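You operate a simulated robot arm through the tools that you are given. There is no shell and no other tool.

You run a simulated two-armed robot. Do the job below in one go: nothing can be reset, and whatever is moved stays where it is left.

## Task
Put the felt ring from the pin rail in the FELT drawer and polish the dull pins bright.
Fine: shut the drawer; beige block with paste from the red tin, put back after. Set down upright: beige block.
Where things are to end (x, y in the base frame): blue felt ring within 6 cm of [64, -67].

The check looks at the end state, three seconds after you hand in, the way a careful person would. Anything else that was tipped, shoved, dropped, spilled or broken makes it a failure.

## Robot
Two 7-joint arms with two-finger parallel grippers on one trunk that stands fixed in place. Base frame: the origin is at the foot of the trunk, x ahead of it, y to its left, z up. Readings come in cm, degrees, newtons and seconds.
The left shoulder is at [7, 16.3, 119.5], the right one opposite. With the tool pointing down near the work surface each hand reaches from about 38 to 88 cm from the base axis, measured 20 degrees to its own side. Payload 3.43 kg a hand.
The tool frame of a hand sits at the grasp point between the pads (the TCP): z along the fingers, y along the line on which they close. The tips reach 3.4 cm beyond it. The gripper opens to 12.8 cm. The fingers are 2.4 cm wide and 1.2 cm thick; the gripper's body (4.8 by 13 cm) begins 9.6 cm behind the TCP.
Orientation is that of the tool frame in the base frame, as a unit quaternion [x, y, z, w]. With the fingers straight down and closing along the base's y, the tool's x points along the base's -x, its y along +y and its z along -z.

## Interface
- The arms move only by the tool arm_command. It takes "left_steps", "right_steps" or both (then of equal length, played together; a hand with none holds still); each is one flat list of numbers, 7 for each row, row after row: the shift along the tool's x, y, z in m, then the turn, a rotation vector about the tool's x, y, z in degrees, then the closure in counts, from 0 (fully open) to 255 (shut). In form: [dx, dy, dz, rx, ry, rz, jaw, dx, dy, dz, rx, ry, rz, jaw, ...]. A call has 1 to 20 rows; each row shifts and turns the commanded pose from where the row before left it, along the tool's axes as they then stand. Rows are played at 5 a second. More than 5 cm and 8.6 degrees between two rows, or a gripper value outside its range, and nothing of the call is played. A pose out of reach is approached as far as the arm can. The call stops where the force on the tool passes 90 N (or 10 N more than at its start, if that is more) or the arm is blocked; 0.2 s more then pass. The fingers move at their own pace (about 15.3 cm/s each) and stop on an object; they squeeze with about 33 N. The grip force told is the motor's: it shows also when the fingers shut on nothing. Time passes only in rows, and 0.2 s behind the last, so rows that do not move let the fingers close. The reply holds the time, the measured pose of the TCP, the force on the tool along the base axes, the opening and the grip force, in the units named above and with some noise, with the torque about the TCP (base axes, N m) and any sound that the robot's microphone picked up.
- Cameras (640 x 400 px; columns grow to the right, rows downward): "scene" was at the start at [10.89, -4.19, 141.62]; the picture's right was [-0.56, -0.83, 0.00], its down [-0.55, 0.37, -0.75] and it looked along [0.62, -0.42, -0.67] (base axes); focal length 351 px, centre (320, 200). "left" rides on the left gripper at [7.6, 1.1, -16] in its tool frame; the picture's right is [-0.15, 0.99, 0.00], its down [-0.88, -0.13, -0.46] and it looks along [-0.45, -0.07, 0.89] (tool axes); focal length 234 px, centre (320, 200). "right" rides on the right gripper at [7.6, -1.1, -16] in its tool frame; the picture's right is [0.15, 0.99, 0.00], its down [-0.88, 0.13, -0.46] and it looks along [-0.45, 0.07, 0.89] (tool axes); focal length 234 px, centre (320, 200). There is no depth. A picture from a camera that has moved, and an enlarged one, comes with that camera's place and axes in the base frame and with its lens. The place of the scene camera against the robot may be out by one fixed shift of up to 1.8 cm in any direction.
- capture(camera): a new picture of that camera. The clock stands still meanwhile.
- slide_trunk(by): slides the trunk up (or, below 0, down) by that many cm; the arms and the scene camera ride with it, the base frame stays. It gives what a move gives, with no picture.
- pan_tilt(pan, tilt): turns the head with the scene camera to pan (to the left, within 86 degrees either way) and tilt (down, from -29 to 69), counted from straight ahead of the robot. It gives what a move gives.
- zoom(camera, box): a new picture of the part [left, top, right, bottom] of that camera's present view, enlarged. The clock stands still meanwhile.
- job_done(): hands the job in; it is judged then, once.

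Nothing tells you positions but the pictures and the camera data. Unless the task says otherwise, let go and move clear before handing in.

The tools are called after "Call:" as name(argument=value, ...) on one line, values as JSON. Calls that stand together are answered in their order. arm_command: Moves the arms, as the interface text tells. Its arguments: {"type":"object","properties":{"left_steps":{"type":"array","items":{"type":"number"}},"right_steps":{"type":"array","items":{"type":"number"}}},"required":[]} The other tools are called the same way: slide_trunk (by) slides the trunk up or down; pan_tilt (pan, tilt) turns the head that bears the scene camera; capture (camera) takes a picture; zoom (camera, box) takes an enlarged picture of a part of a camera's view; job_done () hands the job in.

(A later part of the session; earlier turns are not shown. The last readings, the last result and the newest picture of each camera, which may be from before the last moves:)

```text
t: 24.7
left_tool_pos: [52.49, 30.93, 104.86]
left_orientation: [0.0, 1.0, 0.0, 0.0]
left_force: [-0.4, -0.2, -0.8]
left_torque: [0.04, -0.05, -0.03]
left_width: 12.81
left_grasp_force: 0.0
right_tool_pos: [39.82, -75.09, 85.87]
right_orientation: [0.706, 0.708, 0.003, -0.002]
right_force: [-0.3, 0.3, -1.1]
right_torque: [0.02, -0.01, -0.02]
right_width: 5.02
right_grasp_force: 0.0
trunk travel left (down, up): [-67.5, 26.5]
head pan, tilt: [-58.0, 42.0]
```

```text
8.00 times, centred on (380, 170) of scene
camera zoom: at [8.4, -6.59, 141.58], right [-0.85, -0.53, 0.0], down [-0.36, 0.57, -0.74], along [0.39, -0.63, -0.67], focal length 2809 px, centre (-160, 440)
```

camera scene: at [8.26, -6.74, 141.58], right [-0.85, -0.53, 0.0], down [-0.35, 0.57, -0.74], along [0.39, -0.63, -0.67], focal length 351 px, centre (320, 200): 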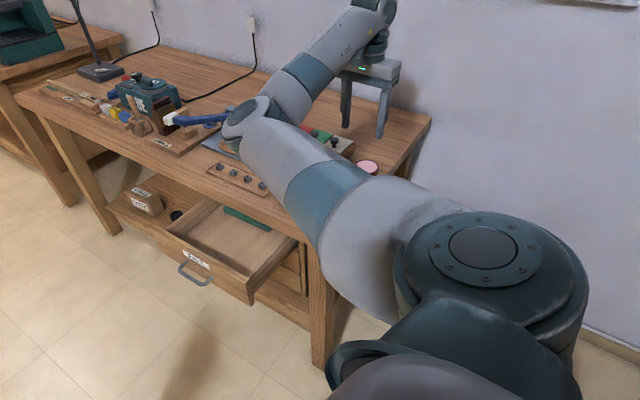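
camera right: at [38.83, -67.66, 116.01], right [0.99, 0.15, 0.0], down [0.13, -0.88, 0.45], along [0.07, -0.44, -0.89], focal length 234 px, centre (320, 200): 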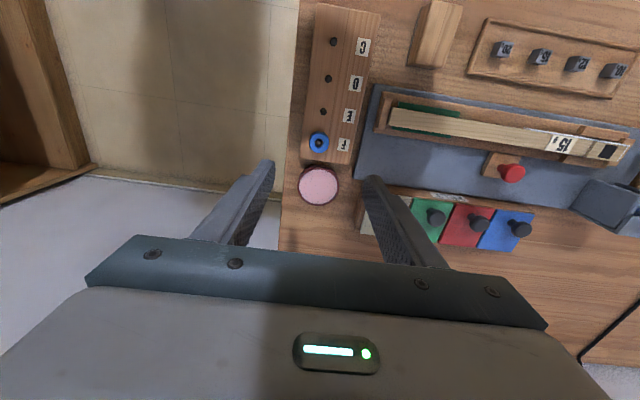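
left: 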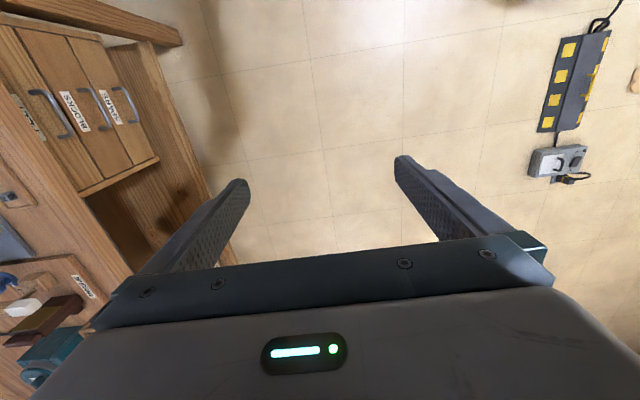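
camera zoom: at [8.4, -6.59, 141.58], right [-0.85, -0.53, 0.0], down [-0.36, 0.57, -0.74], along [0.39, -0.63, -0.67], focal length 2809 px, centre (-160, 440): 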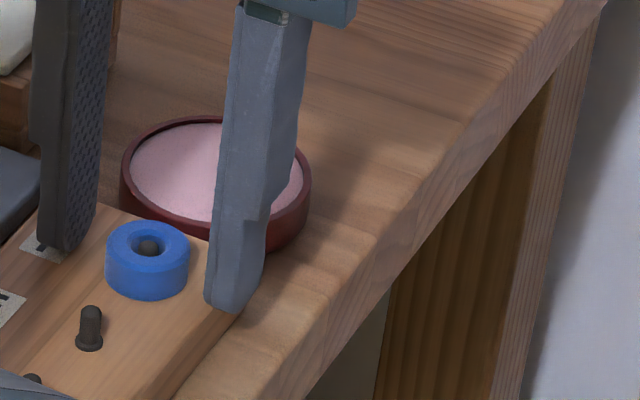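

Call:
arm_command(right_steps=[0, 0, 0, 0, 0, 0, 200, 0, 0, 0, 0, 0, 0, 230, 0, 0, 0, 0, 0, 0, 230, 0, 0, 0, 0, 0, 0, 230])

Call:
zoom(camera="right", box=[220, 80, 440, 280])

```text
t: 25.7
left_tool_pos: [52.5, 30.87, 104.81]
left_orientation: [0.0, 1.0, -0.001, 0.0]
left_force: [0.2, -0.4, -0.1]
left_torque: [0.01, 0.01, -0.02]
left_width: 12.8
left_grasp_force: 0.0
right_tool_pos: [39.83, -75.07, 85.86]
right_orientation: [0.705, 0.709, 0.003, -0.003]
right_force: [-0.2, 0.3, -0.1]
right_torque: [-0.01, 0.01, 0.0]
right_width: 2.21
right_grasp_force: 32.7
trunk travel left (down, up): [-67.5, 26.5]
head pan, tilt: [-58.0, 42.0]
```

```text
2.00 times, centred on (330, 180) of right
camera zoom: at [38.76, -67.7, 101.91], right [0.99, 0.15, 0.0], down [0.13, -0.88, 0.45], along [0.07, -0.44, -0.89], focal length 468 px, centre (300, 240)
```

zoom: 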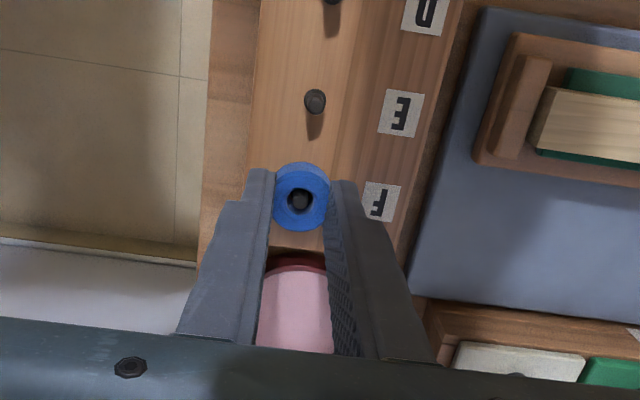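

The ring is held, so I lift it straight up.

Call:
arm_command(right_steps=[0, 0, -0.008, 0, 0, 0, 230, 0, 0, -0.01, 0, 0, 0, 230, 0, 0, -0.02, 0, 0, 0, 230, 0, 0, -0.03, 0, 0, 0, 230, 0, 0, -0.04, 0, 0, 0, 230, 0, 0, -0.04, 0, 0, 0, 230])

Call:
capture(camera="right")

Call:
zoom(camera="right", box=[260, 0, 420, 220])

Call:
zoom(camera="scene", box=[320, 110, 420, 210])

```text
t: 27.1
left_tool_pos: [52.48, 31.15, 104.74]
left_orientation: [-0.001, 1.0, 0.0, -0.001]
left_force: [0.0, 0.2, 0.2]
left_torque: [-0.04, -0.04, 0.01]
left_width: 12.81
left_grasp_force: 0.1
right_tool_pos: [39.66, -74.98, 100.83]
right_orientation: [0.706, 0.709, 0.002, -0.002]
right_force: [-0.3, -0.2, 0.7]
right_torque: [-0.03, 0.01, -0.06]
right_width: 2.19
right_grasp_force: 32.5
trunk travel left (down, up): [-67.5, 26.5]
head pan, tilt: [-58.0, 42.0]
```

```text
taken
camera right: at [38.64, -67.56, 116.82], right [0.99, 0.15, 0.0], down [0.13, -0.88, 0.45], along [0.07, -0.44, -0.89], focal length 234 px, centre (320, 200)
```

right: 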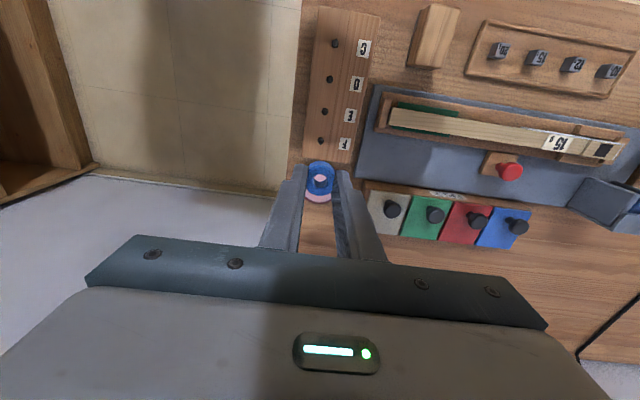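

```text
1.82 times, centred on (340, 110) of right
camera zoom: at [38.64, -67.56, 116.82], right [0.99, 0.15, 0.0], down [0.13, -0.88, 0.45], along [0.07, -0.44, -0.89], focal length 426 px, centre (284, 364)
```

zoom: 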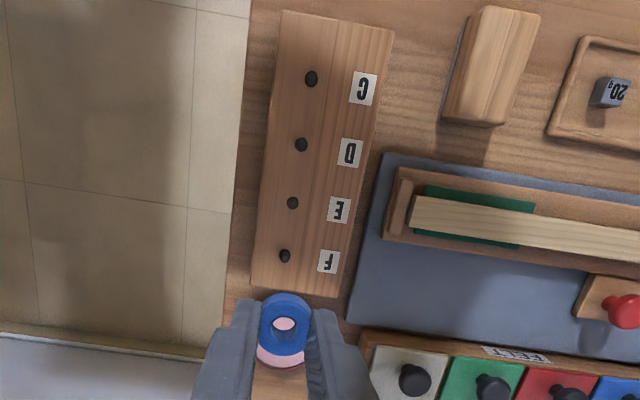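

```text
4.00 times, centred on (370, 160) of scene
camera zoom: at [8.32, -6.46, 141.58], right [-0.85, -0.53, 0.0], down [-0.35, 0.57, -0.74], along [0.39, -0.63, -0.67], focal length 1404 px, centre (120, 360)
```

zoom: 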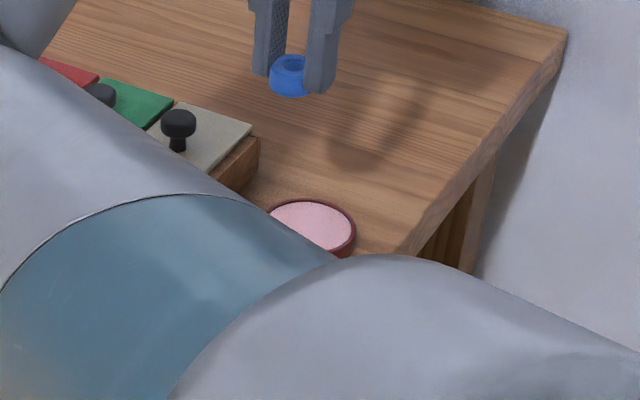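

Call:
arm_command(right_steps=[0.0354, 0.0304, 0, 0, 0, 0, 230, 0.0354, 0.0304, 0, 0, 0, 0, 230, 0.0354, 0.0304, 0, 0, 0, 0, 230, 0.0354, 0.0304, 0, 0, 0, 0, 230, 0.0354, 0.0304, 0, 0, 0, 0, 230, 0.0354, 0.0304, 0, 0, 0, 0, 230, 0.0354, 0.0304, 0, 0, 0, 0, 230, 0.0354, 0.0304, 0, 0, 0, 0, 230])

Call:
capture(camera="right")

Call:
capture(camera="scene")

```text
t: 28.9
left_tool_pos: [52.4, 31.16, 104.76]
left_orientation: [0.0, 1.0, -0.001, 0.0]
left_force: [0.1, -0.8, -0.2]
left_torque: [-0.03, -0.02, 0.04]
left_width: 12.79
left_grasp_force: 0.1
right_tool_pos: [64.04, -46.69, 100.97]
right_orientation: [0.706, 0.708, 0.002, -0.003]
right_force: [0.4, -0.7, -0.3]
right_torque: [-0.04, -0.01, -0.03]
right_width: 2.19
right_grasp_force: 32.5
trunk travel left (down, up): [-67.5, 26.5]
head pan, tilt: [-58.0, 42.0]
```

```text
taken
camera right: at [63.01, -39.21, 116.96], right [0.99, 0.15, 0.0], down [0.13, -0.88, 0.45], along [0.07, -0.45, -0.89], focal length 234 px, centre (320, 200)
```

right: 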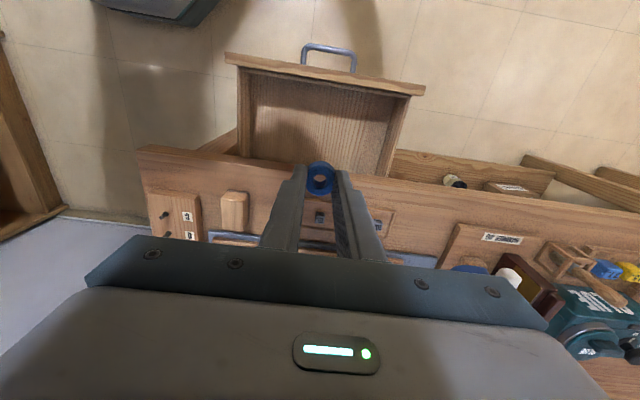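

```text
taken
camera scene: at [8.44, -6.42, 141.58], right [-0.85, -0.53, 0.0], down [-0.36, 0.57, -0.74], along [0.39, -0.63, -0.67], focal length 351 px, centre (320, 200)
```

scene: 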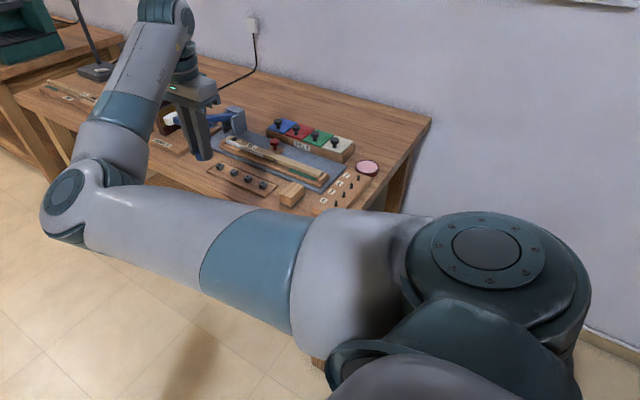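

Call:
arm_command(right_steps=[0.0017, 0, 0.043, 0, 0, 0, 230, 0.0017, 0, 0.043, 0, 0, 0, 230, 0.0017, 0, 0.043, 0, 0, 0, 230, 0.0017, 0, 0.043, 0, 0, 0, 230, 0.0017, 0, 0.043, 0, 0, 0, 230, 0.0017, 0, 0.043, 0, 0, 0, 230])

Call:
capture(camera="right")

Call:
capture(camera="scene")

```text
t: 30.3
left_tool_pos: [52.45, 30.94, 104.75]
left_orientation: [0.0, 1.0, 0.001, 0.001]
left_force: [1.0, 0.5, 0.1]
left_torque: [0.01, 0.03, -0.01]
left_width: 12.84
left_grasp_force: 0.0
right_tool_pos: [64.18, -45.54, 75.16]
right_orientation: [0.706, 0.708, 0.003, -0.002]
right_force: [0.2, -0.4, 0.7]
right_torque: [0.02, 0.0, -0.01]
right_width: 2.21
right_grasp_force: 33.1
trunk travel left (down, up): [-67.5, 26.5]
head pan, tilt: [-58.0, 42.0]
```

```text
taken
camera right: at [62.99, -38.24, 91.18], right [0.99, 0.15, 0.0], down [0.13, -0.88, 0.45], along [0.07, -0.44, -0.89], focal length 234 px, centre (320, 200)
```

right: 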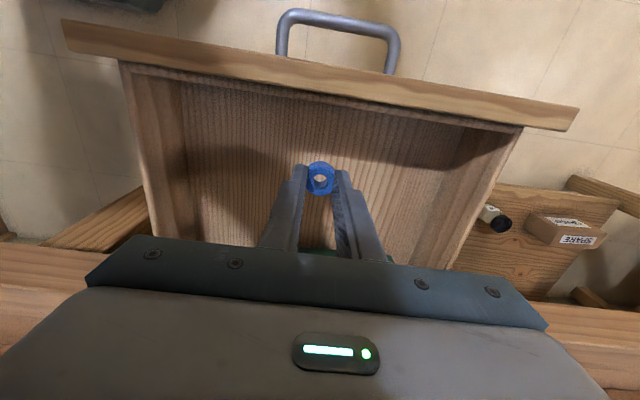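

```text
taken
camera scene: at [8.43, -6.61, 141.58], right [-0.85, -0.53, 0.0], down [-0.36, 0.57, -0.74], along [0.39, -0.63, -0.67], focal length 351 px, centre (320, 200)
```

scene: 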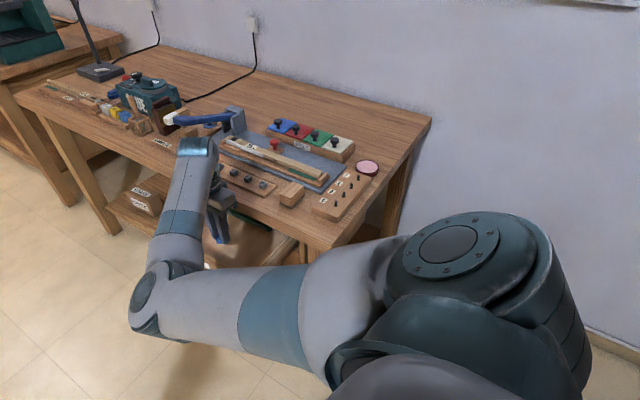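

Call:
arm_command(right_steps=[0, 0, 0.025, 0, 0, 0, 230, 0, 0, 0.02, 0, 0, 0, 230])

Call:
zoom(camera="right", box=[200, 60, 440, 260])

```text
t: 30.9
left_tool_pos: [52.32, 30.98, 104.75]
left_orientation: [0.0, 1.0, 0.0, -0.001]
left_force: [-0.3, 0.7, 0.0]
left_torque: [-0.01, 0.03, -0.02]
left_width: 12.8
left_grasp_force: 0.1
right_tool_pos: [64.02, -45.58, 70.67]
right_orientation: [0.707, 0.708, 0.002, -0.003]
right_force: [0.3, -0.6, -0.3]
right_torque: [0.01, 0.0, 0.01]
right_width: 2.2
right_grasp_force: 32.9
trunk travel left (down, up): [-67.5, 26.5]
head pan, tilt: [-58.0, 42.0]
```

```text
2.00 times, centred on (320, 160) of right
camera zoom: at [62.97, -38.14, 86.71], right [0.99, 0.15, 0.0], down [0.13, -0.88, 0.45], along [0.07, -0.44, -0.89], focal length 468 px, centre (320, 280)
```

zoom: 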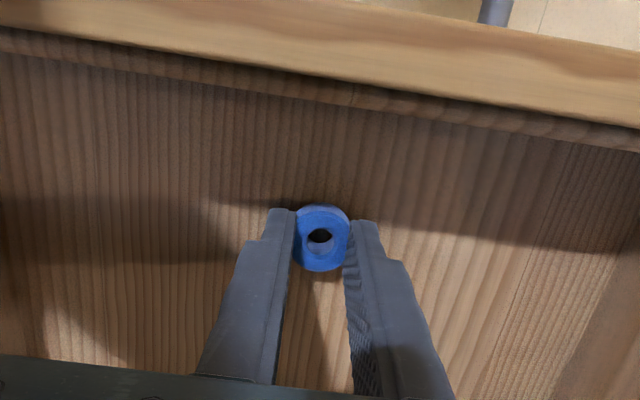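

Call:
arm_command(right_steps=[0, 0, 0.006, 0, 0, 0, 230])

Call:
arm_command(right_steps=[0, 0, 0.005, 0, 0, 0, 230])

Call:
zoom(camera="right", box=[200, 60, 440, 260])

```text
t: 31.3
left_tool_pos: [52.32, 31.1, 105.0]
left_orientation: [0.0, 1.0, 0.0, 0.0]
left_force: [0.2, -0.5, -0.1]
left_torque: [0.0, -0.01, 0.02]
left_width: 12.79
left_grasp_force: 0.0
right_tool_pos: [64.03, -45.47, 70.27]
right_orientation: [0.707, 0.707, 0.003, 0.0]
right_force: [2.4, -0.6, 6.3]
right_torque: [-0.01, -0.12, 0.0]
right_width: 2.23
right_grasp_force: 32.7
trunk travel left (down, up): [-67.5, 26.5]
head pan, tilt: [-58.0, 42.0]
```

```text
t: 31.7
left_tool_pos: [52.28, 31.3, 105.01]
left_orientation: [0.0, 1.0, -0.001, 0.001]
left_force: [0.1, 0.6, -0.2]
left_torque: [0.01, -0.01, 0.02]
left_width: 12.82
left_grasp_force: 0.1
right_tool_pos: [64.08, -45.45, 70.21]
right_orientation: [0.706, 0.708, 0.004, 0.001]
right_force: [2.1, -0.4, 32.4]
right_torque: [0.07, 0.06, 0.01]
right_width: 2.21
right_grasp_force: 33.2
trunk travel left (down, up): [-67.5, 26.5]
head pan, tilt: [-58.0, 42.0]
```

```text
2.00 times, centred on (320, 160) of right
camera zoom: at [62.91, -38.03, 86.19], right [0.99, 0.15, 0.01], down [0.13, -0.88, 0.46], along [0.07, -0.45, -0.89], focal length 468 px, centre (320, 280)
```

zoom: 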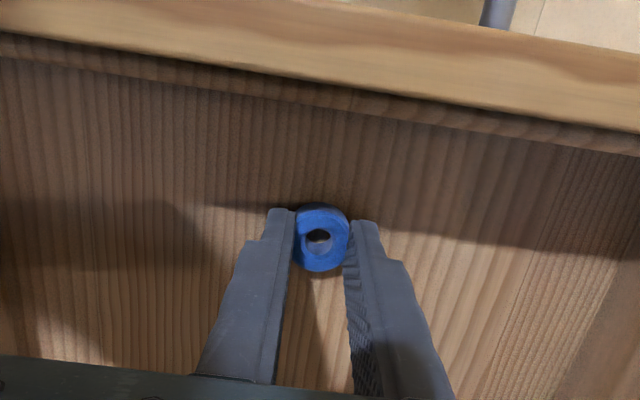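

The ring rests on the drawer floor, so I ease the pressure, open and rise clear.

Call:
arm_command(right_steps=[0, 0, -0.007, 0, 0, 0, 230, 0, 0, 0, 0, 0, 0, 200, 0, 0, 0, 0, 0, 0, 170, 0, 0, 0, 0, 0, 0, 170, 0, 0, -0.02, 0, 0, 0, 170, 0, 0, -0.04, 0, 0, 0, 170, 0, 0, -0.045, 0, 0, 0, 170, 0, 0, -0.045, 0, 0, 0, 170, 0, 0, -0.045, 0, 0, 0, 170, 0, 0, -0.045, 0, 0, 0, 170, 0, 0, -0.045, 0, 0, 0, 170])

Call:
capture(camera="right")

```text
t: 34.1
left_tool_pos: [52.38, 30.96, 104.87]
left_orientation: [0.001, 1.0, 0.0, 0.0]
left_force: [-0.8, -0.4, -0.6]
left_torque: [-0.03, 0.0, -0.02]
left_width: 12.8
left_grasp_force: 0.1
right_tool_pos: [63.97, -45.69, 98.81]
right_orientation: [0.707, 0.708, 0.003, -0.002]
right_force: [0.0, 0.4, 0.0]
right_torque: [-0.05, 0.03, -0.04]
right_width: 4.28
right_grasp_force: 0.1
trunk travel left (down, up): [-67.5, 26.5]
head pan, tilt: [-58.0, 42.0]
```

```text
taken
camera right: at [62.9, -38.32, 114.82], right [0.99, 0.15, 0.0], down [0.13, -0.88, 0.45], along [0.07, -0.44, -0.89], focal length 234 px, centre (320, 200)
```

right: 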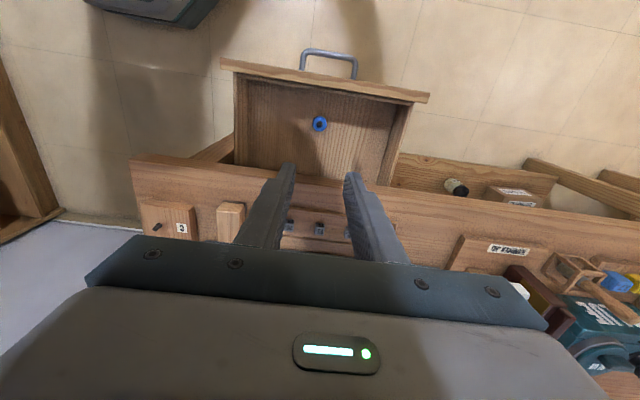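

The ring lies in the drawer at about (64,-45.7), so closing by 20.3 cm brings it to about (64,-66). I'm turning the hand back to horizontal and returning to the handle.

Call:
arm_command(right_steps=[0.0385, -0.02, 0.009, 0, 0, 0, 150, 0.0385, -0.02, 0.009, 0, 0, 0, 150, 0, 0, 0, 0, 0, -8.1818, 150, 0, 0, 0, 0, 0, -8.1818, 150, 0, 0, 0, 0, 0, -8.1818, 150, 0, 0, 0, 0, 0, -8.1818, 150, 0, 0, 0, 0, 0, -8.1818, 150, 0, 0, 0, 0, 0, -8.1818, 150, 0, 0, 0, 0, 0, -8.1818, 150, 0, 0, 0, 0, 0, -8.1818, 150, 0, 0, 0, 0, 0, -8.1818, 150, 0, 0, 0, 0, 0, -8.1818, 150, 0, 0, 0, 0, 0, -8.1818, 150])

Call:
arm_command(right_steps=[0, 0, 0, 8.1818, 0, 0, 150, 0, 0, 0, 8.1818, 0, 0, 150, 0, 0, 0, 8.1818, 0, 0, 150, 0, 0, 0, 8.1818, 0, 0, 150, 0, 0, 0, 8.1818, 0, 0, 150, 0, 0, 0, 8.1818, 0, 0, 150, 0, 0, 0, 8.1818, 0, 0, 150, 0, 0, 0, 8.1818, 0, 0, 150, 0, 0, 0, 8.1818, 0, 0, 150, 0, 0, 0, 8.1818, 0, 0, 150])

```text
t: 36.9
left_tool_pos: [52.41, 31.04, 104.81]
left_orientation: [0.0, 1.0, 0.0, 0.0]
left_force: [0.7, 0.4, 0.1]
left_torque: [-0.02, 0.01, 0.0]
left_width: 12.79
left_grasp_force: 0.0
right_tool_pos: [59.97, -38.01, 97.01]
right_orientation: [-0.003, 1.0, 0.003, 0.0]
right_force: [0.0, -0.5, -0.5]
right_torque: [0.0, 0.0, 0.04]
right_width: 5.25
right_grasp_force: 0.1
trunk travel left (down, up): [-67.5, 26.5]
head pan, tilt: [-58.0, 42.0]
```

```text
t: 39.3
left_tool_pos: [52.48, 31.18, 104.76]
left_orientation: [-0.001, 1.0, 0.0, -0.001]
left_force: [-0.1, 0.4, 0.3]
left_torque: [0.0, 0.0, -0.01]
left_width: 12.81
left_grasp_force: 0.0
right_tool_pos: [60.04, -41.77, 99.92]
right_orientation: [0.03, 0.737, -0.675, 0.0]
right_force: [0.4, -0.4, 0.2]
right_torque: [0.01, 0.02, 0.01]
right_width: 5.28
right_grasp_force: 0.0
trunk travel left (down, up): [-67.5, 26.5]
head pan, tilt: [-58.0, 42.0]
stopped in row 10 (right hand): the arm was blocked; the commanded pose is now the measured one
```

The arm was blocked on the last row, so I check with pictures before moving further.

Call:
capture(camera="scene")

Call:
capture(camera="right")

Call:
capture(camera="left")

```text
taken
camera scene: at [8.37, -6.55, 141.58], right [-0.85, -0.53, 0.0], down [-0.35, 0.57, -0.74], along [0.39, -0.63, -0.67], focal length 351 px, centre (320, 200)
```

scene: 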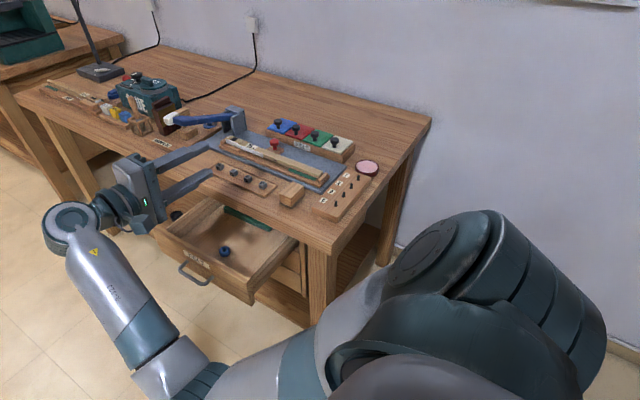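

```text
taken
camera right: at [53.16, -25.72, 102.16], right [-0.1, 0.09, -0.99], down [0.9, 0.43, -0.05], along [0.42, -0.9, -0.13], focal length 234 px, centre (320, 200)
```

right: 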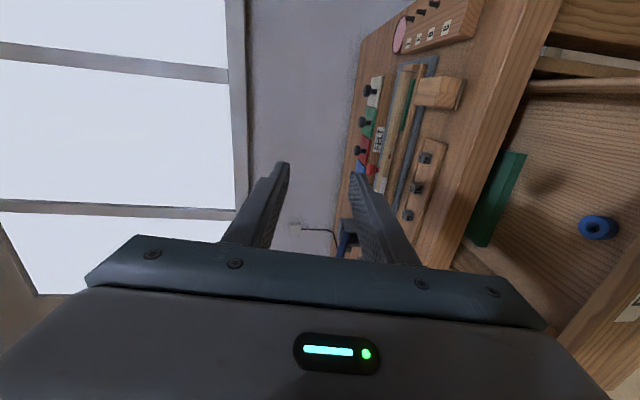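

```text
taken
camera left: at [44.94, 32.19, 120.75], right [0.14, 0.99, 0.0], down [0.88, -0.13, 0.46], along [0.45, -0.07, -0.89], focal length 234 px, centre (320, 200)
```

left: 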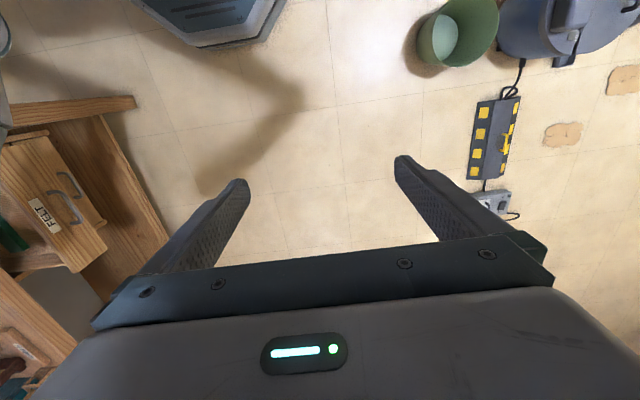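

Nothing on the bench was touched. The arm had only swung its elbow to another posture near a limit, so I back the hand away in +y with this orientation.

Call:
arm_command(right_steps=[-0.006, 0.003, -0.032, 0, 0, 0, 150, -0.006, 0.003, -0.032, 0, 0, 0, 150, -0.006, 0.003, -0.032, 0, 0, 0, 150, -0.006, 0.003, -0.032, 0, 0, 0, 150, -0.006, 0.003, -0.032, 0, 0, 0, 150])

Call:
capture(camera="scene")

```text
t: 40.7
left_tool_pos: [52.49, 30.96, 104.81]
left_orientation: [-0.001, 1.0, 0.0, -0.001]
left_force: [0.5, -0.4, -0.2]
left_torque: [0.04, 0.02, -0.01]
left_width: 12.8
left_grasp_force: 0.0
right_tool_pos: [63.57, -31.29, 100.28]
right_orientation: [-0.053, -0.705, 0.707, 0.02]
right_force: [-0.6, 0.0, -0.1]
right_torque: [0.0, -0.01, -0.01]
right_width: 5.28
right_grasp_force: 0.0
trunk travel left (down, up): [-67.5, 26.5]
head pan, tilt: [-58.0, 42.0]
stopped in row 5 (right hand): the arm was blocked; the commanded pose is now the measured one
```

```text
taken
camera scene: at [8.37, -6.6, 141.58], right [-0.85, -0.53, 0.0], down [-0.35, 0.57, -0.74], along [0.39, -0.63, -0.67], focal length 351 px, centre (320, 200)
```

scene: 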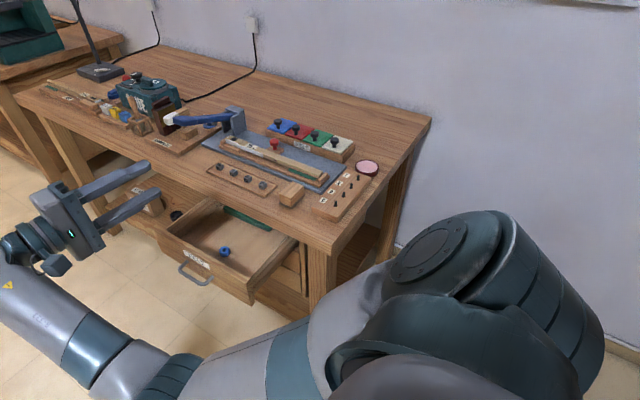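

Call:
pan_tilt(pan=-20, tilt=50)

Call:
capture(camera="scene")

```text
t: 41.7
left_tool_pos: [52.46, 31.05, 104.86]
left_orientation: [0.0, 1.0, 0.0, 0.0]
left_force: [0.4, 0.0, 0.9]
left_torque: [0.03, -0.01, -0.01]
left_width: 12.8
left_grasp_force: 0.0
right_tool_pos: [63.59, -31.09, 100.37]
right_orientation: [-0.053, -0.706, 0.706, 0.02]
right_force: [0.3, 0.0, 0.0]
right_torque: [-0.05, 0.04, 0.02]
right_width: 5.27
right_grasp_force: 0.1
trunk travel left (down, up): [-67.5, 26.5]
head pan, tilt: [-20.0, 50.0]
```

```text
taken
camera scene: at [11.18, -2.1, 140.46], right [-0.34, -0.94, 0.0], down [-0.72, 0.26, -0.64], along [0.6, -0.22, -0.77], focal length 351 px, centre (320, 200)
```

scene: 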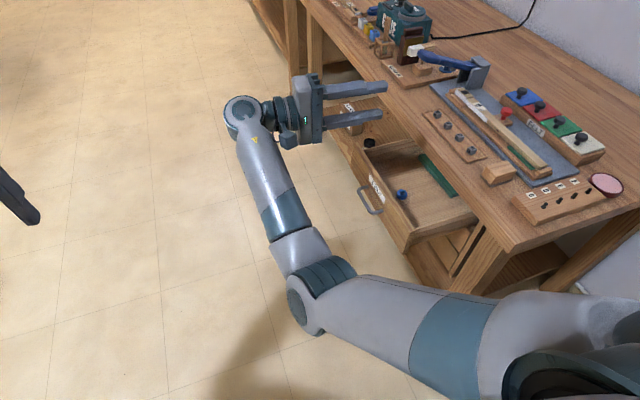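

Call:
arm_command(right_steps=[0, 0.025, 0, 0, 0, 0, 150, 0, 0.025, 0, 0, 0, 0, 150, 0, 0.025, 0, 0, 0, 0, 150, 0, 0.025, 0, 0, 0, 0, 150, 0, 0.025, 0, 0, 0, 0, 150, 0, 0.025, 0, 0, 0, 0, 150])

Call:
capture(camera="scene")

```text
t: 43.1
left_tool_pos: [52.44, 31.07, 104.75]
left_orientation: [-0.001, 1.0, -0.001, 0.0]
left_force: [0.3, -1.8, 0.6]
left_torque: [-0.01, -0.01, -0.02]
left_width: 12.81
left_grasp_force: 0.2
right_tool_pos: [64.24, -31.07, 85.21]
right_orientation: [0.052, 0.707, -0.706, -0.02]
right_force: [-0.9, 0.4, 0.1]
right_torque: [0.01, 0.0, 0.02]
right_width: 5.28
right_grasp_force: 0.1
trunk travel left (down, up): [-67.5, 26.5]
head pan, tilt: [-20.0, 50.0]
```

```text
taken
camera scene: at [11.21, -2.09, 140.46], right [-0.34, -0.94, 0.0], down [-0.72, 0.26, -0.64], along [0.6, -0.22, -0.77], focal length 351 px, centre (320, 200)
```

scene: 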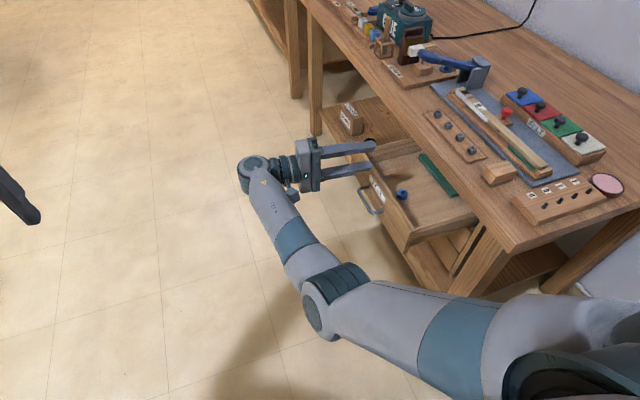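

Call:
arm_command(right_steps=[0.002, 0, -0.02, 0, 0, 0, 150, 0.002, 0, -0.02, 0, 0, 0, 150, 0.002, 0, -0.02, 0, 0, 0, 150])

Call:
capture(camera="right")

```text
t: 43.9
left_tool_pos: [52.43, 31.02, 104.78]
left_orientation: [0.0, 1.0, 0.0, 0.001]
left_force: [0.8, -0.2, -0.1]
left_torque: [-0.03, 0.01, -0.02]
left_width: 12.82
left_grasp_force: 0.1
right_tool_pos: [64.21, -25.27, 85.3]
right_orientation: [-0.054, -0.704, 0.708, 0.021]
right_force: [0.0, 0.2, 0.0]
right_torque: [-0.02, 0.03, 0.01]
right_width: 5.26
right_grasp_force: 0.0
trunk travel left (down, up): [-67.5, 26.5]
head pan, tilt: [-20.0, 50.0]
```

```text
taken
camera right: at [58.45, -8.83, 86.03], right [-0.1, 0.01, -0.99], down [0.93, 0.36, -0.09], along [0.36, -0.93, -0.04], focal length 234 px, centre (320, 200)
```

right: 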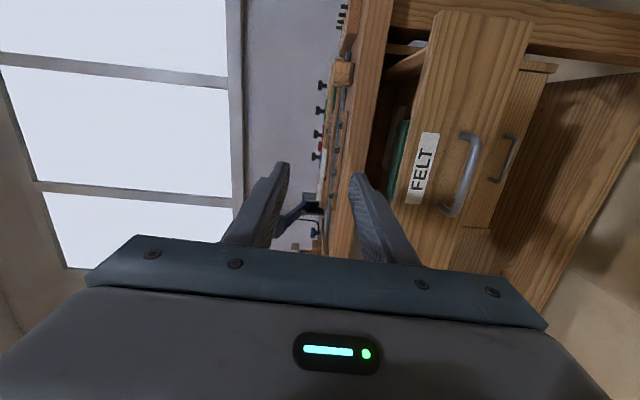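

Call:
arm_command(right_steps=[0.003, 0.0325, 0, 0, 0, 0, 150, 0.003, 0.0325, 0, 0, 0, 0, 150, 0.003, 0.0325, 0, 0, 0, 0, 150, 0.003, 0.0325, 0, 0, 0, 0, 150, 0.003, 0.0325, 0, 0, 0, 0, 150])

Call:
capture(camera="right")

Call:
capture(camera="scene")

```text
t: 45.1
left_tool_pos: [52.48, 31.0, 104.81]
left_orientation: [0.0, 1.0, -0.001, 0.0]
left_force: [1.4, 0.0, 0.1]
left_torque: [-0.06, 0.01, -0.06]
left_width: 12.81
left_grasp_force: 0.1
right_tool_pos: [60.62, -25.01, 71.72]
right_orientation: [0.053, 0.707, -0.705, -0.02]
right_force: [0.1, -0.1, 0.7]
right_torque: [0.0, 0.0, 0.0]
right_width: 5.27
right_grasp_force: 0.1
right hand out of reach, approached as far as the arm can: row 3, 4, 5
trunk travel left (down, up): [-67.5, 26.5]
head pan, tilt: [-20.0, 50.0]
```

```text
taken
camera right: at [54.7, -8.4, 72.67], right [-0.1, 0.01, -0.99], down [0.93, 0.36, -0.09], along [0.36, -0.93, -0.05], focal length 234 px, centre (320, 200)
```

right: 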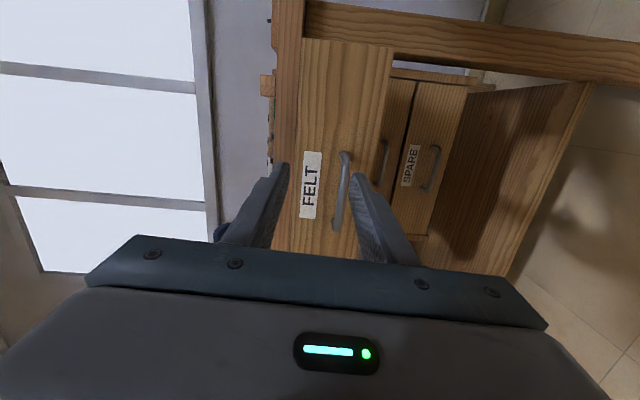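

```text
taken
camera scene: at [11.17, -2.12, 140.46], right [-0.34, -0.94, 0.0], down [-0.72, 0.26, -0.64], along [0.6, -0.22, -0.77], focal length 351 px, centre (320, 200)
```

scene: 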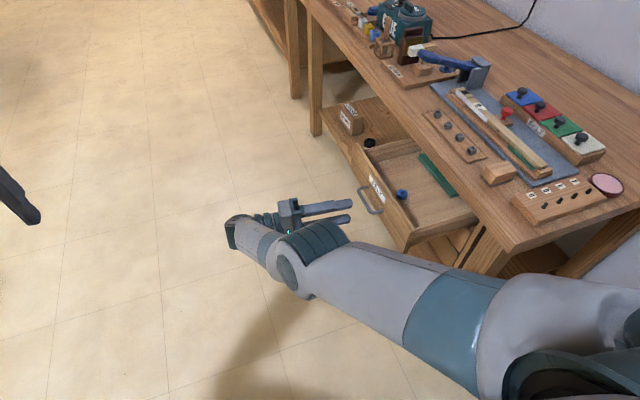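

The hand is just short of the handle height, so I lower the trunk 3 cm to bring the arm down with it.

Call:
slide_trunk(by=-3)

Call:
arm_command(right_steps=[-0.01, 0, 0, 0, 0, 0, 150, -0.012, 0, 0, 0, 0, 0, 150])

Call:
capture(camera="right")

```text
t: 45.9
left_tool_pos: [52.33, 31.0, 101.88]
left_orientation: [0.0, 1.0, 0.0, 0.0]
left_force: [0.1, -0.4, 0.4]
left_torque: [0.0, 0.01, 0.05]
left_width: 12.82
left_grasp_force: 0.0
right_tool_pos: [60.58, -24.98, 68.93]
right_orientation: [0.052, 0.706, -0.706, -0.021]
right_force: [-0.2, -0.5, 1.1]
right_torque: [0.02, 0.01, 0.02]
right_width: 5.24
right_grasp_force: 0.1
trunk travel left (down, up): [-64.5, 29.5]
head pan, tilt: [-20.0, 50.0]
```

```text
t: 46.5
left_tool_pos: [52.45, 31.05, 101.83]
left_orientation: [-0.001, 1.0, 0.0, 0.0]
left_force: [1.1, 0.1, -0.2]
left_torque: [0.0, 0.02, 0.0]
left_width: 12.77
left_grasp_force: 0.1
right_tool_pos: [60.98, -25.03, 69.21]
right_orientation: [0.053, 0.707, -0.705, -0.02]
right_force: [0.2, 0.5, 0.2]
right_torque: [0.0, 0.01, 0.01]
right_width: 5.28
right_grasp_force: 0.1
right hand out of reach, approached as far as the arm can: row 1, 2
trunk travel left (down, up): [-64.5, 29.5]
head pan, tilt: [-20.0, 50.0]
```

```text
taken
camera right: at [55.09, -8.47, 70.09], right [-0.1, 0.01, -0.99], down [0.93, 0.36, -0.09], along [0.36, -0.93, -0.05], focal length 234 px, centre (320, 200)
```

right: 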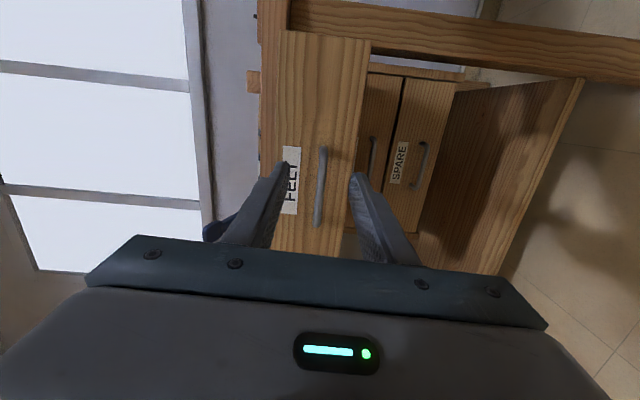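

Call:
arm_command(right_steps=[-0.008, 0.001, 0.025, 0, 0, 0, 150, -0.008, 0.001, 0.025, 0, 0, 0, 150, -0.008, 0.001, 0.02, 0, 0, 0, 150])

Call:
capture(camera="right")

```text
t: 47.3
left_tool_pos: [52.45, 30.95, 101.73]
left_orientation: [-0.001, 1.0, 0.001, 0.0]
left_force: [0.9, 0.0, -0.7]
left_torque: [-0.01, -0.02, -0.03]
left_width: 12.81
left_grasp_force: 0.1
right_tool_pos: [62.6, -32.27, 68.95]
right_orientation: [0.051, 0.707, -0.705, -0.02]
right_force: [1.1, -0.3, 0.5]
right_torque: [0.0, 0.0, -0.03]
right_width: 5.25
right_grasp_force: 0.1
trunk travel left (down, up): [-64.5, 29.5]
head pan, tilt: [-20.0, 50.0]
```

```text
taken
camera right: at [56.77, -15.69, 69.84], right [-0.1, 0.01, -0.99], down [0.93, 0.36, -0.09], along [0.36, -0.93, -0.05], focal length 234 px, centre (320, 200)
```

right: 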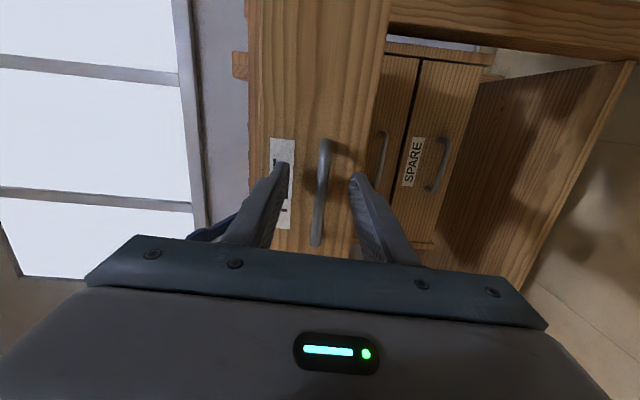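

Call:
arm_command(right_steps=[0, 0, 0, 0, 0, 0, 255, 0, 0, 0, 0, 0, 0, 255, 0, 0, 0, 0, 0, 0, 255])

Call:
arm_command(right_steps=[-0.002, 0, 0.0198, 0, 0, 0, 255, -0.002, 0, 0.0198, 0, 0, 0, 255, -0.002, 0, 0.0198, 0, 0, 0, 255, -0.002, 0, 0.0198, 0, 0, 0, 255])

Call:
capture(camera="right")

Call:
capture(camera="scene")

```text
t: 48.1
left_tool_pos: [52.53, 30.96, 101.73]
left_orientation: [-0.001, 1.0, 0.0, 0.0]
left_force: [0.8, 0.2, -0.4]
left_torque: [-0.01, -0.01, 0.02]
left_width: 12.77
left_grasp_force: 0.1
right_tool_pos: [62.65, -32.13, 68.79]
right_orientation: [0.051, 0.707, -0.705, -0.021]
right_force: [0.4, 1.6, -8.8]
right_torque: [0.15, 1.07, 0.46]
right_width: 1.03
right_grasp_force: 44.4
trunk travel left (down, up): [-64.5, 29.5]
head pan, tilt: [-20.0, 50.0]
```

```text
t: 49.1
left_tool_pos: [52.48, 30.82, 101.86]
left_orientation: [0.0, 1.0, 0.001, -0.001]
left_force: [0.0, -0.2, 0.8]
left_torque: [0.03, -0.02, -0.01]
left_width: 12.8
left_grasp_force: 0.0
right_tool_pos: [62.83, -40.26, 68.91]
right_orientation: [0.052, 0.707, -0.705, -0.022]
right_force: [-2.1, 0.0, -12.6]
right_torque: [0.11, 1.07, -0.78]
right_width: 1.05
right_grasp_force: 44.2
trunk travel left (down, up): [-64.5, 29.5]
head pan, tilt: [-20.0, 50.0]
```

```text
taken
camera right: at [56.79, -23.75, 69.73], right [-0.1, 0.01, -0.99], down [0.93, 0.36, -0.09], along [0.36, -0.93, -0.05], focal length 234 px, centre (320, 200)
```

right: 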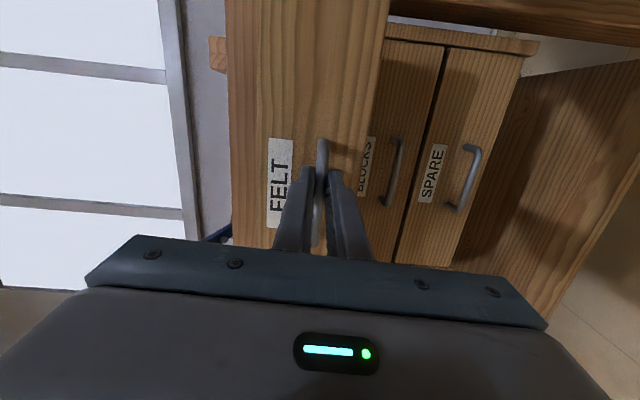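

```text
taken
camera scene: at [11.31, -2.26, 137.44], right [-0.34, -0.94, 0.0], down [-0.72, 0.26, -0.64], along [0.6, -0.22, -0.77], focal length 351 px, centre (320, 200)
```

scene: 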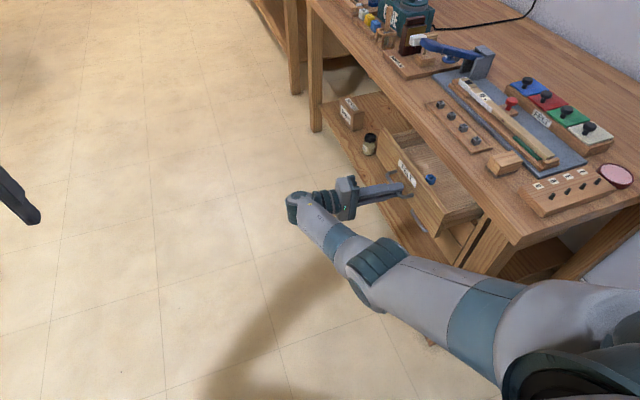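

Call:
arm_command(right_steps=[-0.002, 0, 0.0198, 0, 0, 0, 255, -0.002, 0, 0.0198, 0, 0, 0, 255, -0.002, 0, 0.0198, 0, 0, 0, 255, -0.002, 0, 0.0198, 0, 0, 0, 255])

Call:
capture(camera="scene")

```text
t: 50.1
left_tool_pos: [52.59, 30.75, 101.8]
left_orientation: [-0.001, 1.0, 0.001, 0.0]
left_force: [0.2, -0.5, 1.2]
left_torque: [0.01, -0.04, 0.01]
left_width: 12.81
left_grasp_force: 0.0
right_tool_pos: [62.69, -48.47, 68.85]
right_orientation: [0.052, 0.707, -0.705, -0.02]
right_force: [-2.9, -2.0, -14.6]
right_torque: [0.2, 1.1, 0.31]
right_width: 1.08
right_grasp_force: 44.0
trunk travel left (down, up): [-64.5, 29.5]
head pan, tilt: [-20.0, 50.0]
```

```text
taken
camera scene: at [11.31, -2.3, 137.44], right [-0.34, -0.94, 0.0], down [-0.72, 0.26, -0.64], along [0.6, -0.22, -0.77], focal length 351 px, centre (320, 200)
```

scene: 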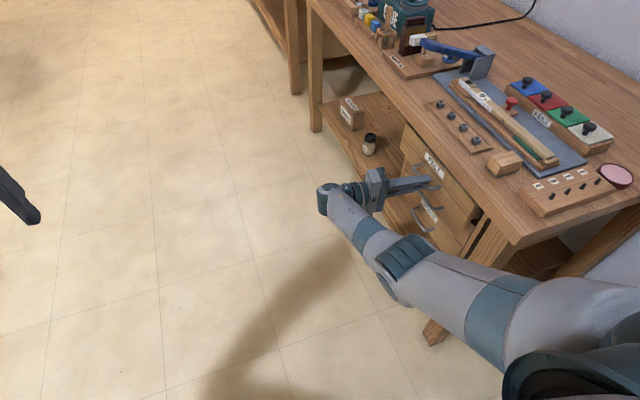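

Call:
arm_command(right_steps=[-0.001, 0, 0.0099, 0, 0, 0, 255, -0.001, 0, 0.0099, 0, 0, 0, 255, -0.001, 0, 0.0099, 0, 0, 0, 255, -0.0005, 0, 0.006, 0, 0, 0, 255])

Call:
arm_command(right_steps=[0, 0, 0.004, 0, 0, 0, 255])

Call:
capture(camera="right")

```text
t: 51.1
left_tool_pos: [52.57, 30.88, 101.78]
left_orientation: [0.0, 1.0, 0.001, 0.0]
left_force: [-0.2, -0.1, -0.5]
left_torque: [0.01, -0.01, 0.01]
left_width: 12.79
left_grasp_force: 0.1
right_tool_pos: [62.74, -51.99, 68.94]
right_orientation: [0.052, 0.707, -0.705, -0.02]
right_force: [-6.0, -3.0, -15.7]
right_torque: [0.27, 1.1, 0.18]
right_width: 1.07
right_grasp_force: 43.9
trunk travel left (down, up): [-64.5, 29.5]
head pan, tilt: [-20.0, 50.0]
```

```text
t: 51.5
left_tool_pos: [52.52, 30.87, 101.81]
left_orientation: [0.0, 1.0, 0.001, -0.001]
left_force: [0.5, -0.3, 0.4]
left_torque: [-0.02, 0.01, 0.01]
left_width: 12.79
left_grasp_force: 0.0
right_tool_pos: [62.58, -52.45, 68.88]
right_orientation: [0.052, 0.707, -0.705, -0.021]
right_force: [-2.3, -3.5, -17.5]
right_torque: [0.26, 1.06, -0.49]
right_width: 1.07
right_grasp_force: 43.6
trunk travel left (down, up): [-64.5, 29.5]
head pan, tilt: [-20.0, 50.0]
```

```text
taken
camera right: at [56.78, -35.77, 69.73], right [-0.1, 0.02, -0.99], down [0.93, 0.36, -0.09], along [0.36, -0.93, -0.05], focal length 234 px, centre (320, 200)
```

right: 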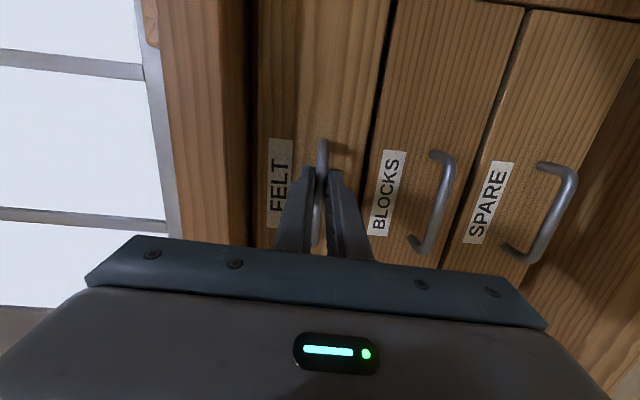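

Call:
arm_command(right_steps=[0, 0, 0.004, 0, 0, 0, 255])

Call:
arm_command(right_steps=[0, 0, 0.003, 0, 0, 0, 255])

Call:
arm_command(right_steps=[0, 0, 0.003, 0, 0, 0, 255])

Call:
capture(camera="right")

```text
t: 51.9
left_tool_pos: [52.6, 30.96, 101.81]
left_orientation: [-0.001, 1.0, 0.001, -0.002]
left_force: [-0.1, -0.3, 0.0]
left_torque: [0.02, 0.04, 0.0]
left_width: 12.78
left_grasp_force: 0.2
right_tool_pos: [62.58, -52.54, 68.89]
right_orientation: [0.052, 0.707, -0.705, -0.021]
right_force: [-2.7, 2.2, -18.6]
right_torque: [0.23, 1.07, -1.12]
right_width: 1.08
right_grasp_force: 44.2
trunk travel left (down, up): [-64.5, 29.5]
head pan, tilt: [-20.0, 50.0]
```

```text
t: 52.3
left_tool_pos: [52.61, 31.1, 101.68]
left_orientation: [0.0, 1.0, 0.0, -0.001]
left_force: [-0.1, -0.5, -0.5]
left_torque: [0.02, 0.01, 0.03]
left_width: 12.78
left_grasp_force: 0.1
right_tool_pos: [62.71, -52.63, 68.83]
right_orientation: [0.05, 0.707, -0.705, -0.019]
right_force: [-4.3, 24.6, -19.0]
right_torque: [0.29, 1.02, -0.49]
right_width: 1.04
right_grasp_force: 43.8
trunk travel left (down, up): [-64.5, 29.5]
head pan, tilt: [-20.0, 50.0]
```

```text
t: 52.7
left_tool_pos: [52.52, 31.14, 101.62]
left_orientation: [0.0, 1.0, -0.001, -0.001]
left_force: [-1.3, -0.2, 0.0]
left_torque: [0.03, 0.02, 0.0]
left_width: 12.8
left_grasp_force: 0.0
right_tool_pos: [62.63, -52.55, 68.82]
right_orientation: [0.05, 0.708, -0.704, -0.02]
right_force: [-4.3, 45.6, -19.3]
right_torque: [0.41, 1.08, -0.31]
right_width: 1.03
right_grasp_force: 44.2
trunk travel left (down, up): [-64.5, 29.5]
head pan, tilt: [-20.0, 50.0]
```

```text
taken
camera right: at [56.7, -36.03, 69.77], right [-0.1, 0.02, -0.99], down [0.93, 0.37, -0.09], along [0.36, -0.93, -0.05], focal length 234 px, centre (320, 200)
```

right: 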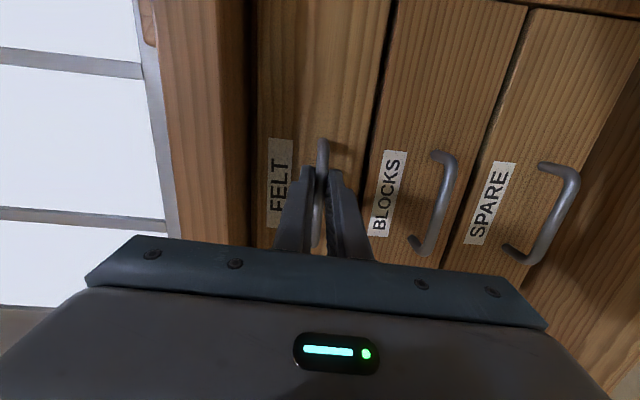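

The drawer is shut firmly against its stop. I let go, back off, and retrace the way up.

Call:
arm_command(right_steps=[0, 0, -0.006, 0, 0, 0, 255, 0, 0, 0, 0, 0, 0, 190, 0, 0, 0, 0, 0, 0, 150, 0, 0, 0, 0, 0, 0, 150, 0.001, 0, -0.02, 0, 0, 0, 150, 0.002, 0, -0.03, 0, 0, 0, 150, 0.002, 0, -0.03, 0, 0, 0, 150, 0.002, 0, -0.03, 0, 0, 0, 150, 0.002, 0, -0.03, 0, 0, 0, 150])

Call:
capture(camera="right")

Call:
capture(camera="scene")

```text
t: 54.7
left_tool_pos: [52.49, 31.17, 101.73]
left_orientation: [0.0, 1.0, -0.001, 0.0]
left_force: [0.3, 0.6, 0.3]
left_torque: [-0.01, 0.02, 0.01]
left_width: 12.81
left_grasp_force: 0.2
right_tool_pos: [63.13, -38.51, 69.12]
right_orientation: [0.052, 0.706, -0.706, -0.019]
right_force: [-0.8, 0.8, 0.4]
right_torque: [0.0, 0.01, 0.04]
right_width: 5.28
right_grasp_force: 0.1
trunk travel left (down, up): [-64.5, 29.5]
head pan, tilt: [-20.0, 50.0]
```

```text
taken
camera right: at [57.27, -21.99, 69.94], right [-0.1, 0.01, -0.99], down [0.93, 0.36, -0.09], along [0.36, -0.93, -0.05], focal length 234 px, centre (320, 200)
```

right: 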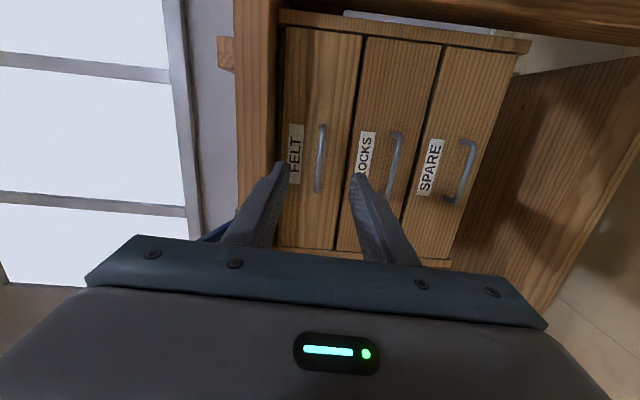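

```text
taken
camera scene: at [11.19, -2.01, 137.46], right [-0.34, -0.94, 0.0], down [-0.72, 0.26, -0.64], along [0.6, -0.22, -0.77], focal length 351 px, centre (320, 200)
```

scene: 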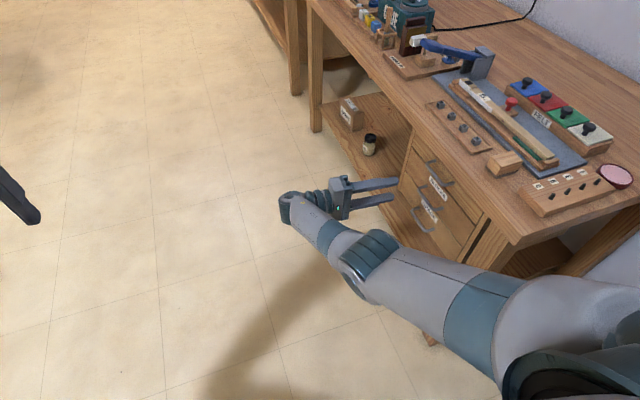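

The drawer is closed flush, so I raise the hand and turn it downward again.

Call:
arm_command(right_steps=[0, -0.0388, 0, 0, 0, 0, 150, 0, -0.0388, 0, 0, 0, 0, 150, 0, -0.0388, 0, 0, 0, 0, 150, 0, -0.0388, 0, 0, 0, 0, 150, 0, -0.0388, 0, 0, 0, 0, 150, 0, -0.0388, 0, 0, 0, 0, 150, 0, -0.0388, 0, 0, 0, 0, 150, 0, -0.0388, 0, 0, 0, 0, 150])

Call:
arm_command(right_steps=[0, 0, 0, -8, 0, 0, 120, 0, 0, 0, -8, 0, 0, 120, 0, 0, 0, -8, 0, 0, 120, 0, 0, 0, -8, 0, 0, 120, 0, 0, 0, -8, 0, 0, 120, 0, 0, 0, -8, 0, 0, 120, 0, 0, 0, -8, 0, 0, 120, 0, 0, 0, -8, 0, 0, 120, 0, 0, 0, -8, 0, 0, 120, 0, 0, 0, -8, 0, 0, 120, 0, 0, 0, -8, 0, 0, 120])

Call:
capture(camera="scene")

```text
t: 56.5
left_tool_pos: [52.38, 31.07, 101.85]
left_orientation: [-0.001, 1.0, 0.0, 0.0]
left_force: [-0.4, 0.0, 0.6]
left_torque: [0.0, 0.01, -0.02]
left_width: 12.76
left_grasp_force: 0.2
right_tool_pos: [61.49, -38.5, 100.2]
right_orientation: [-0.052, -0.706, 0.706, 0.021]
right_force: [-0.4, -0.2, -0.7]
right_torque: [-0.01, -0.01, -0.04]
right_width: 5.26
right_grasp_force: 0.1
trunk travel left (down, up): [-64.5, 29.5]
head pan, tilt: [-20.0, 50.0]
```

```text
t: 58.9
left_tool_pos: [52.47, 30.96, 101.85]
left_orientation: [-0.002, 1.0, 0.0, 0.001]
left_force: [0.2, 0.0, 0.0]
left_torque: [0.04, 0.02, -0.01]
left_width: 12.79
left_grasp_force: 0.0
right_tool_pos: [61.66, -38.55, 100.11]
right_orientation: [0.052, 0.998, -0.016, 0.022]
right_force: [0.7, 0.0, -0.2]
right_torque: [0.01, -0.03, 0.04]
right_width: 6.77
right_grasp_force: 0.0
trunk travel left (down, up): [-64.5, 29.5]
head pan, tilt: [-20.0, 50.0]
```

```text
taken
camera scene: at [11.16, -2.14, 137.45], right [-0.34, -0.94, 0.0], down [-0.72, 0.26, -0.64], along [0.6, -0.22, -0.77], focal length 351 px, centre (320, 200)
```

scene: 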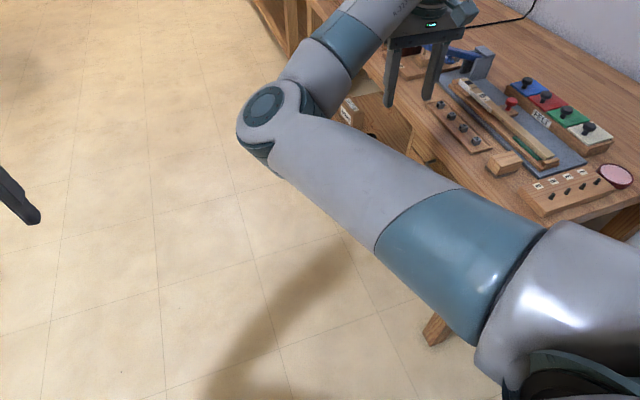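

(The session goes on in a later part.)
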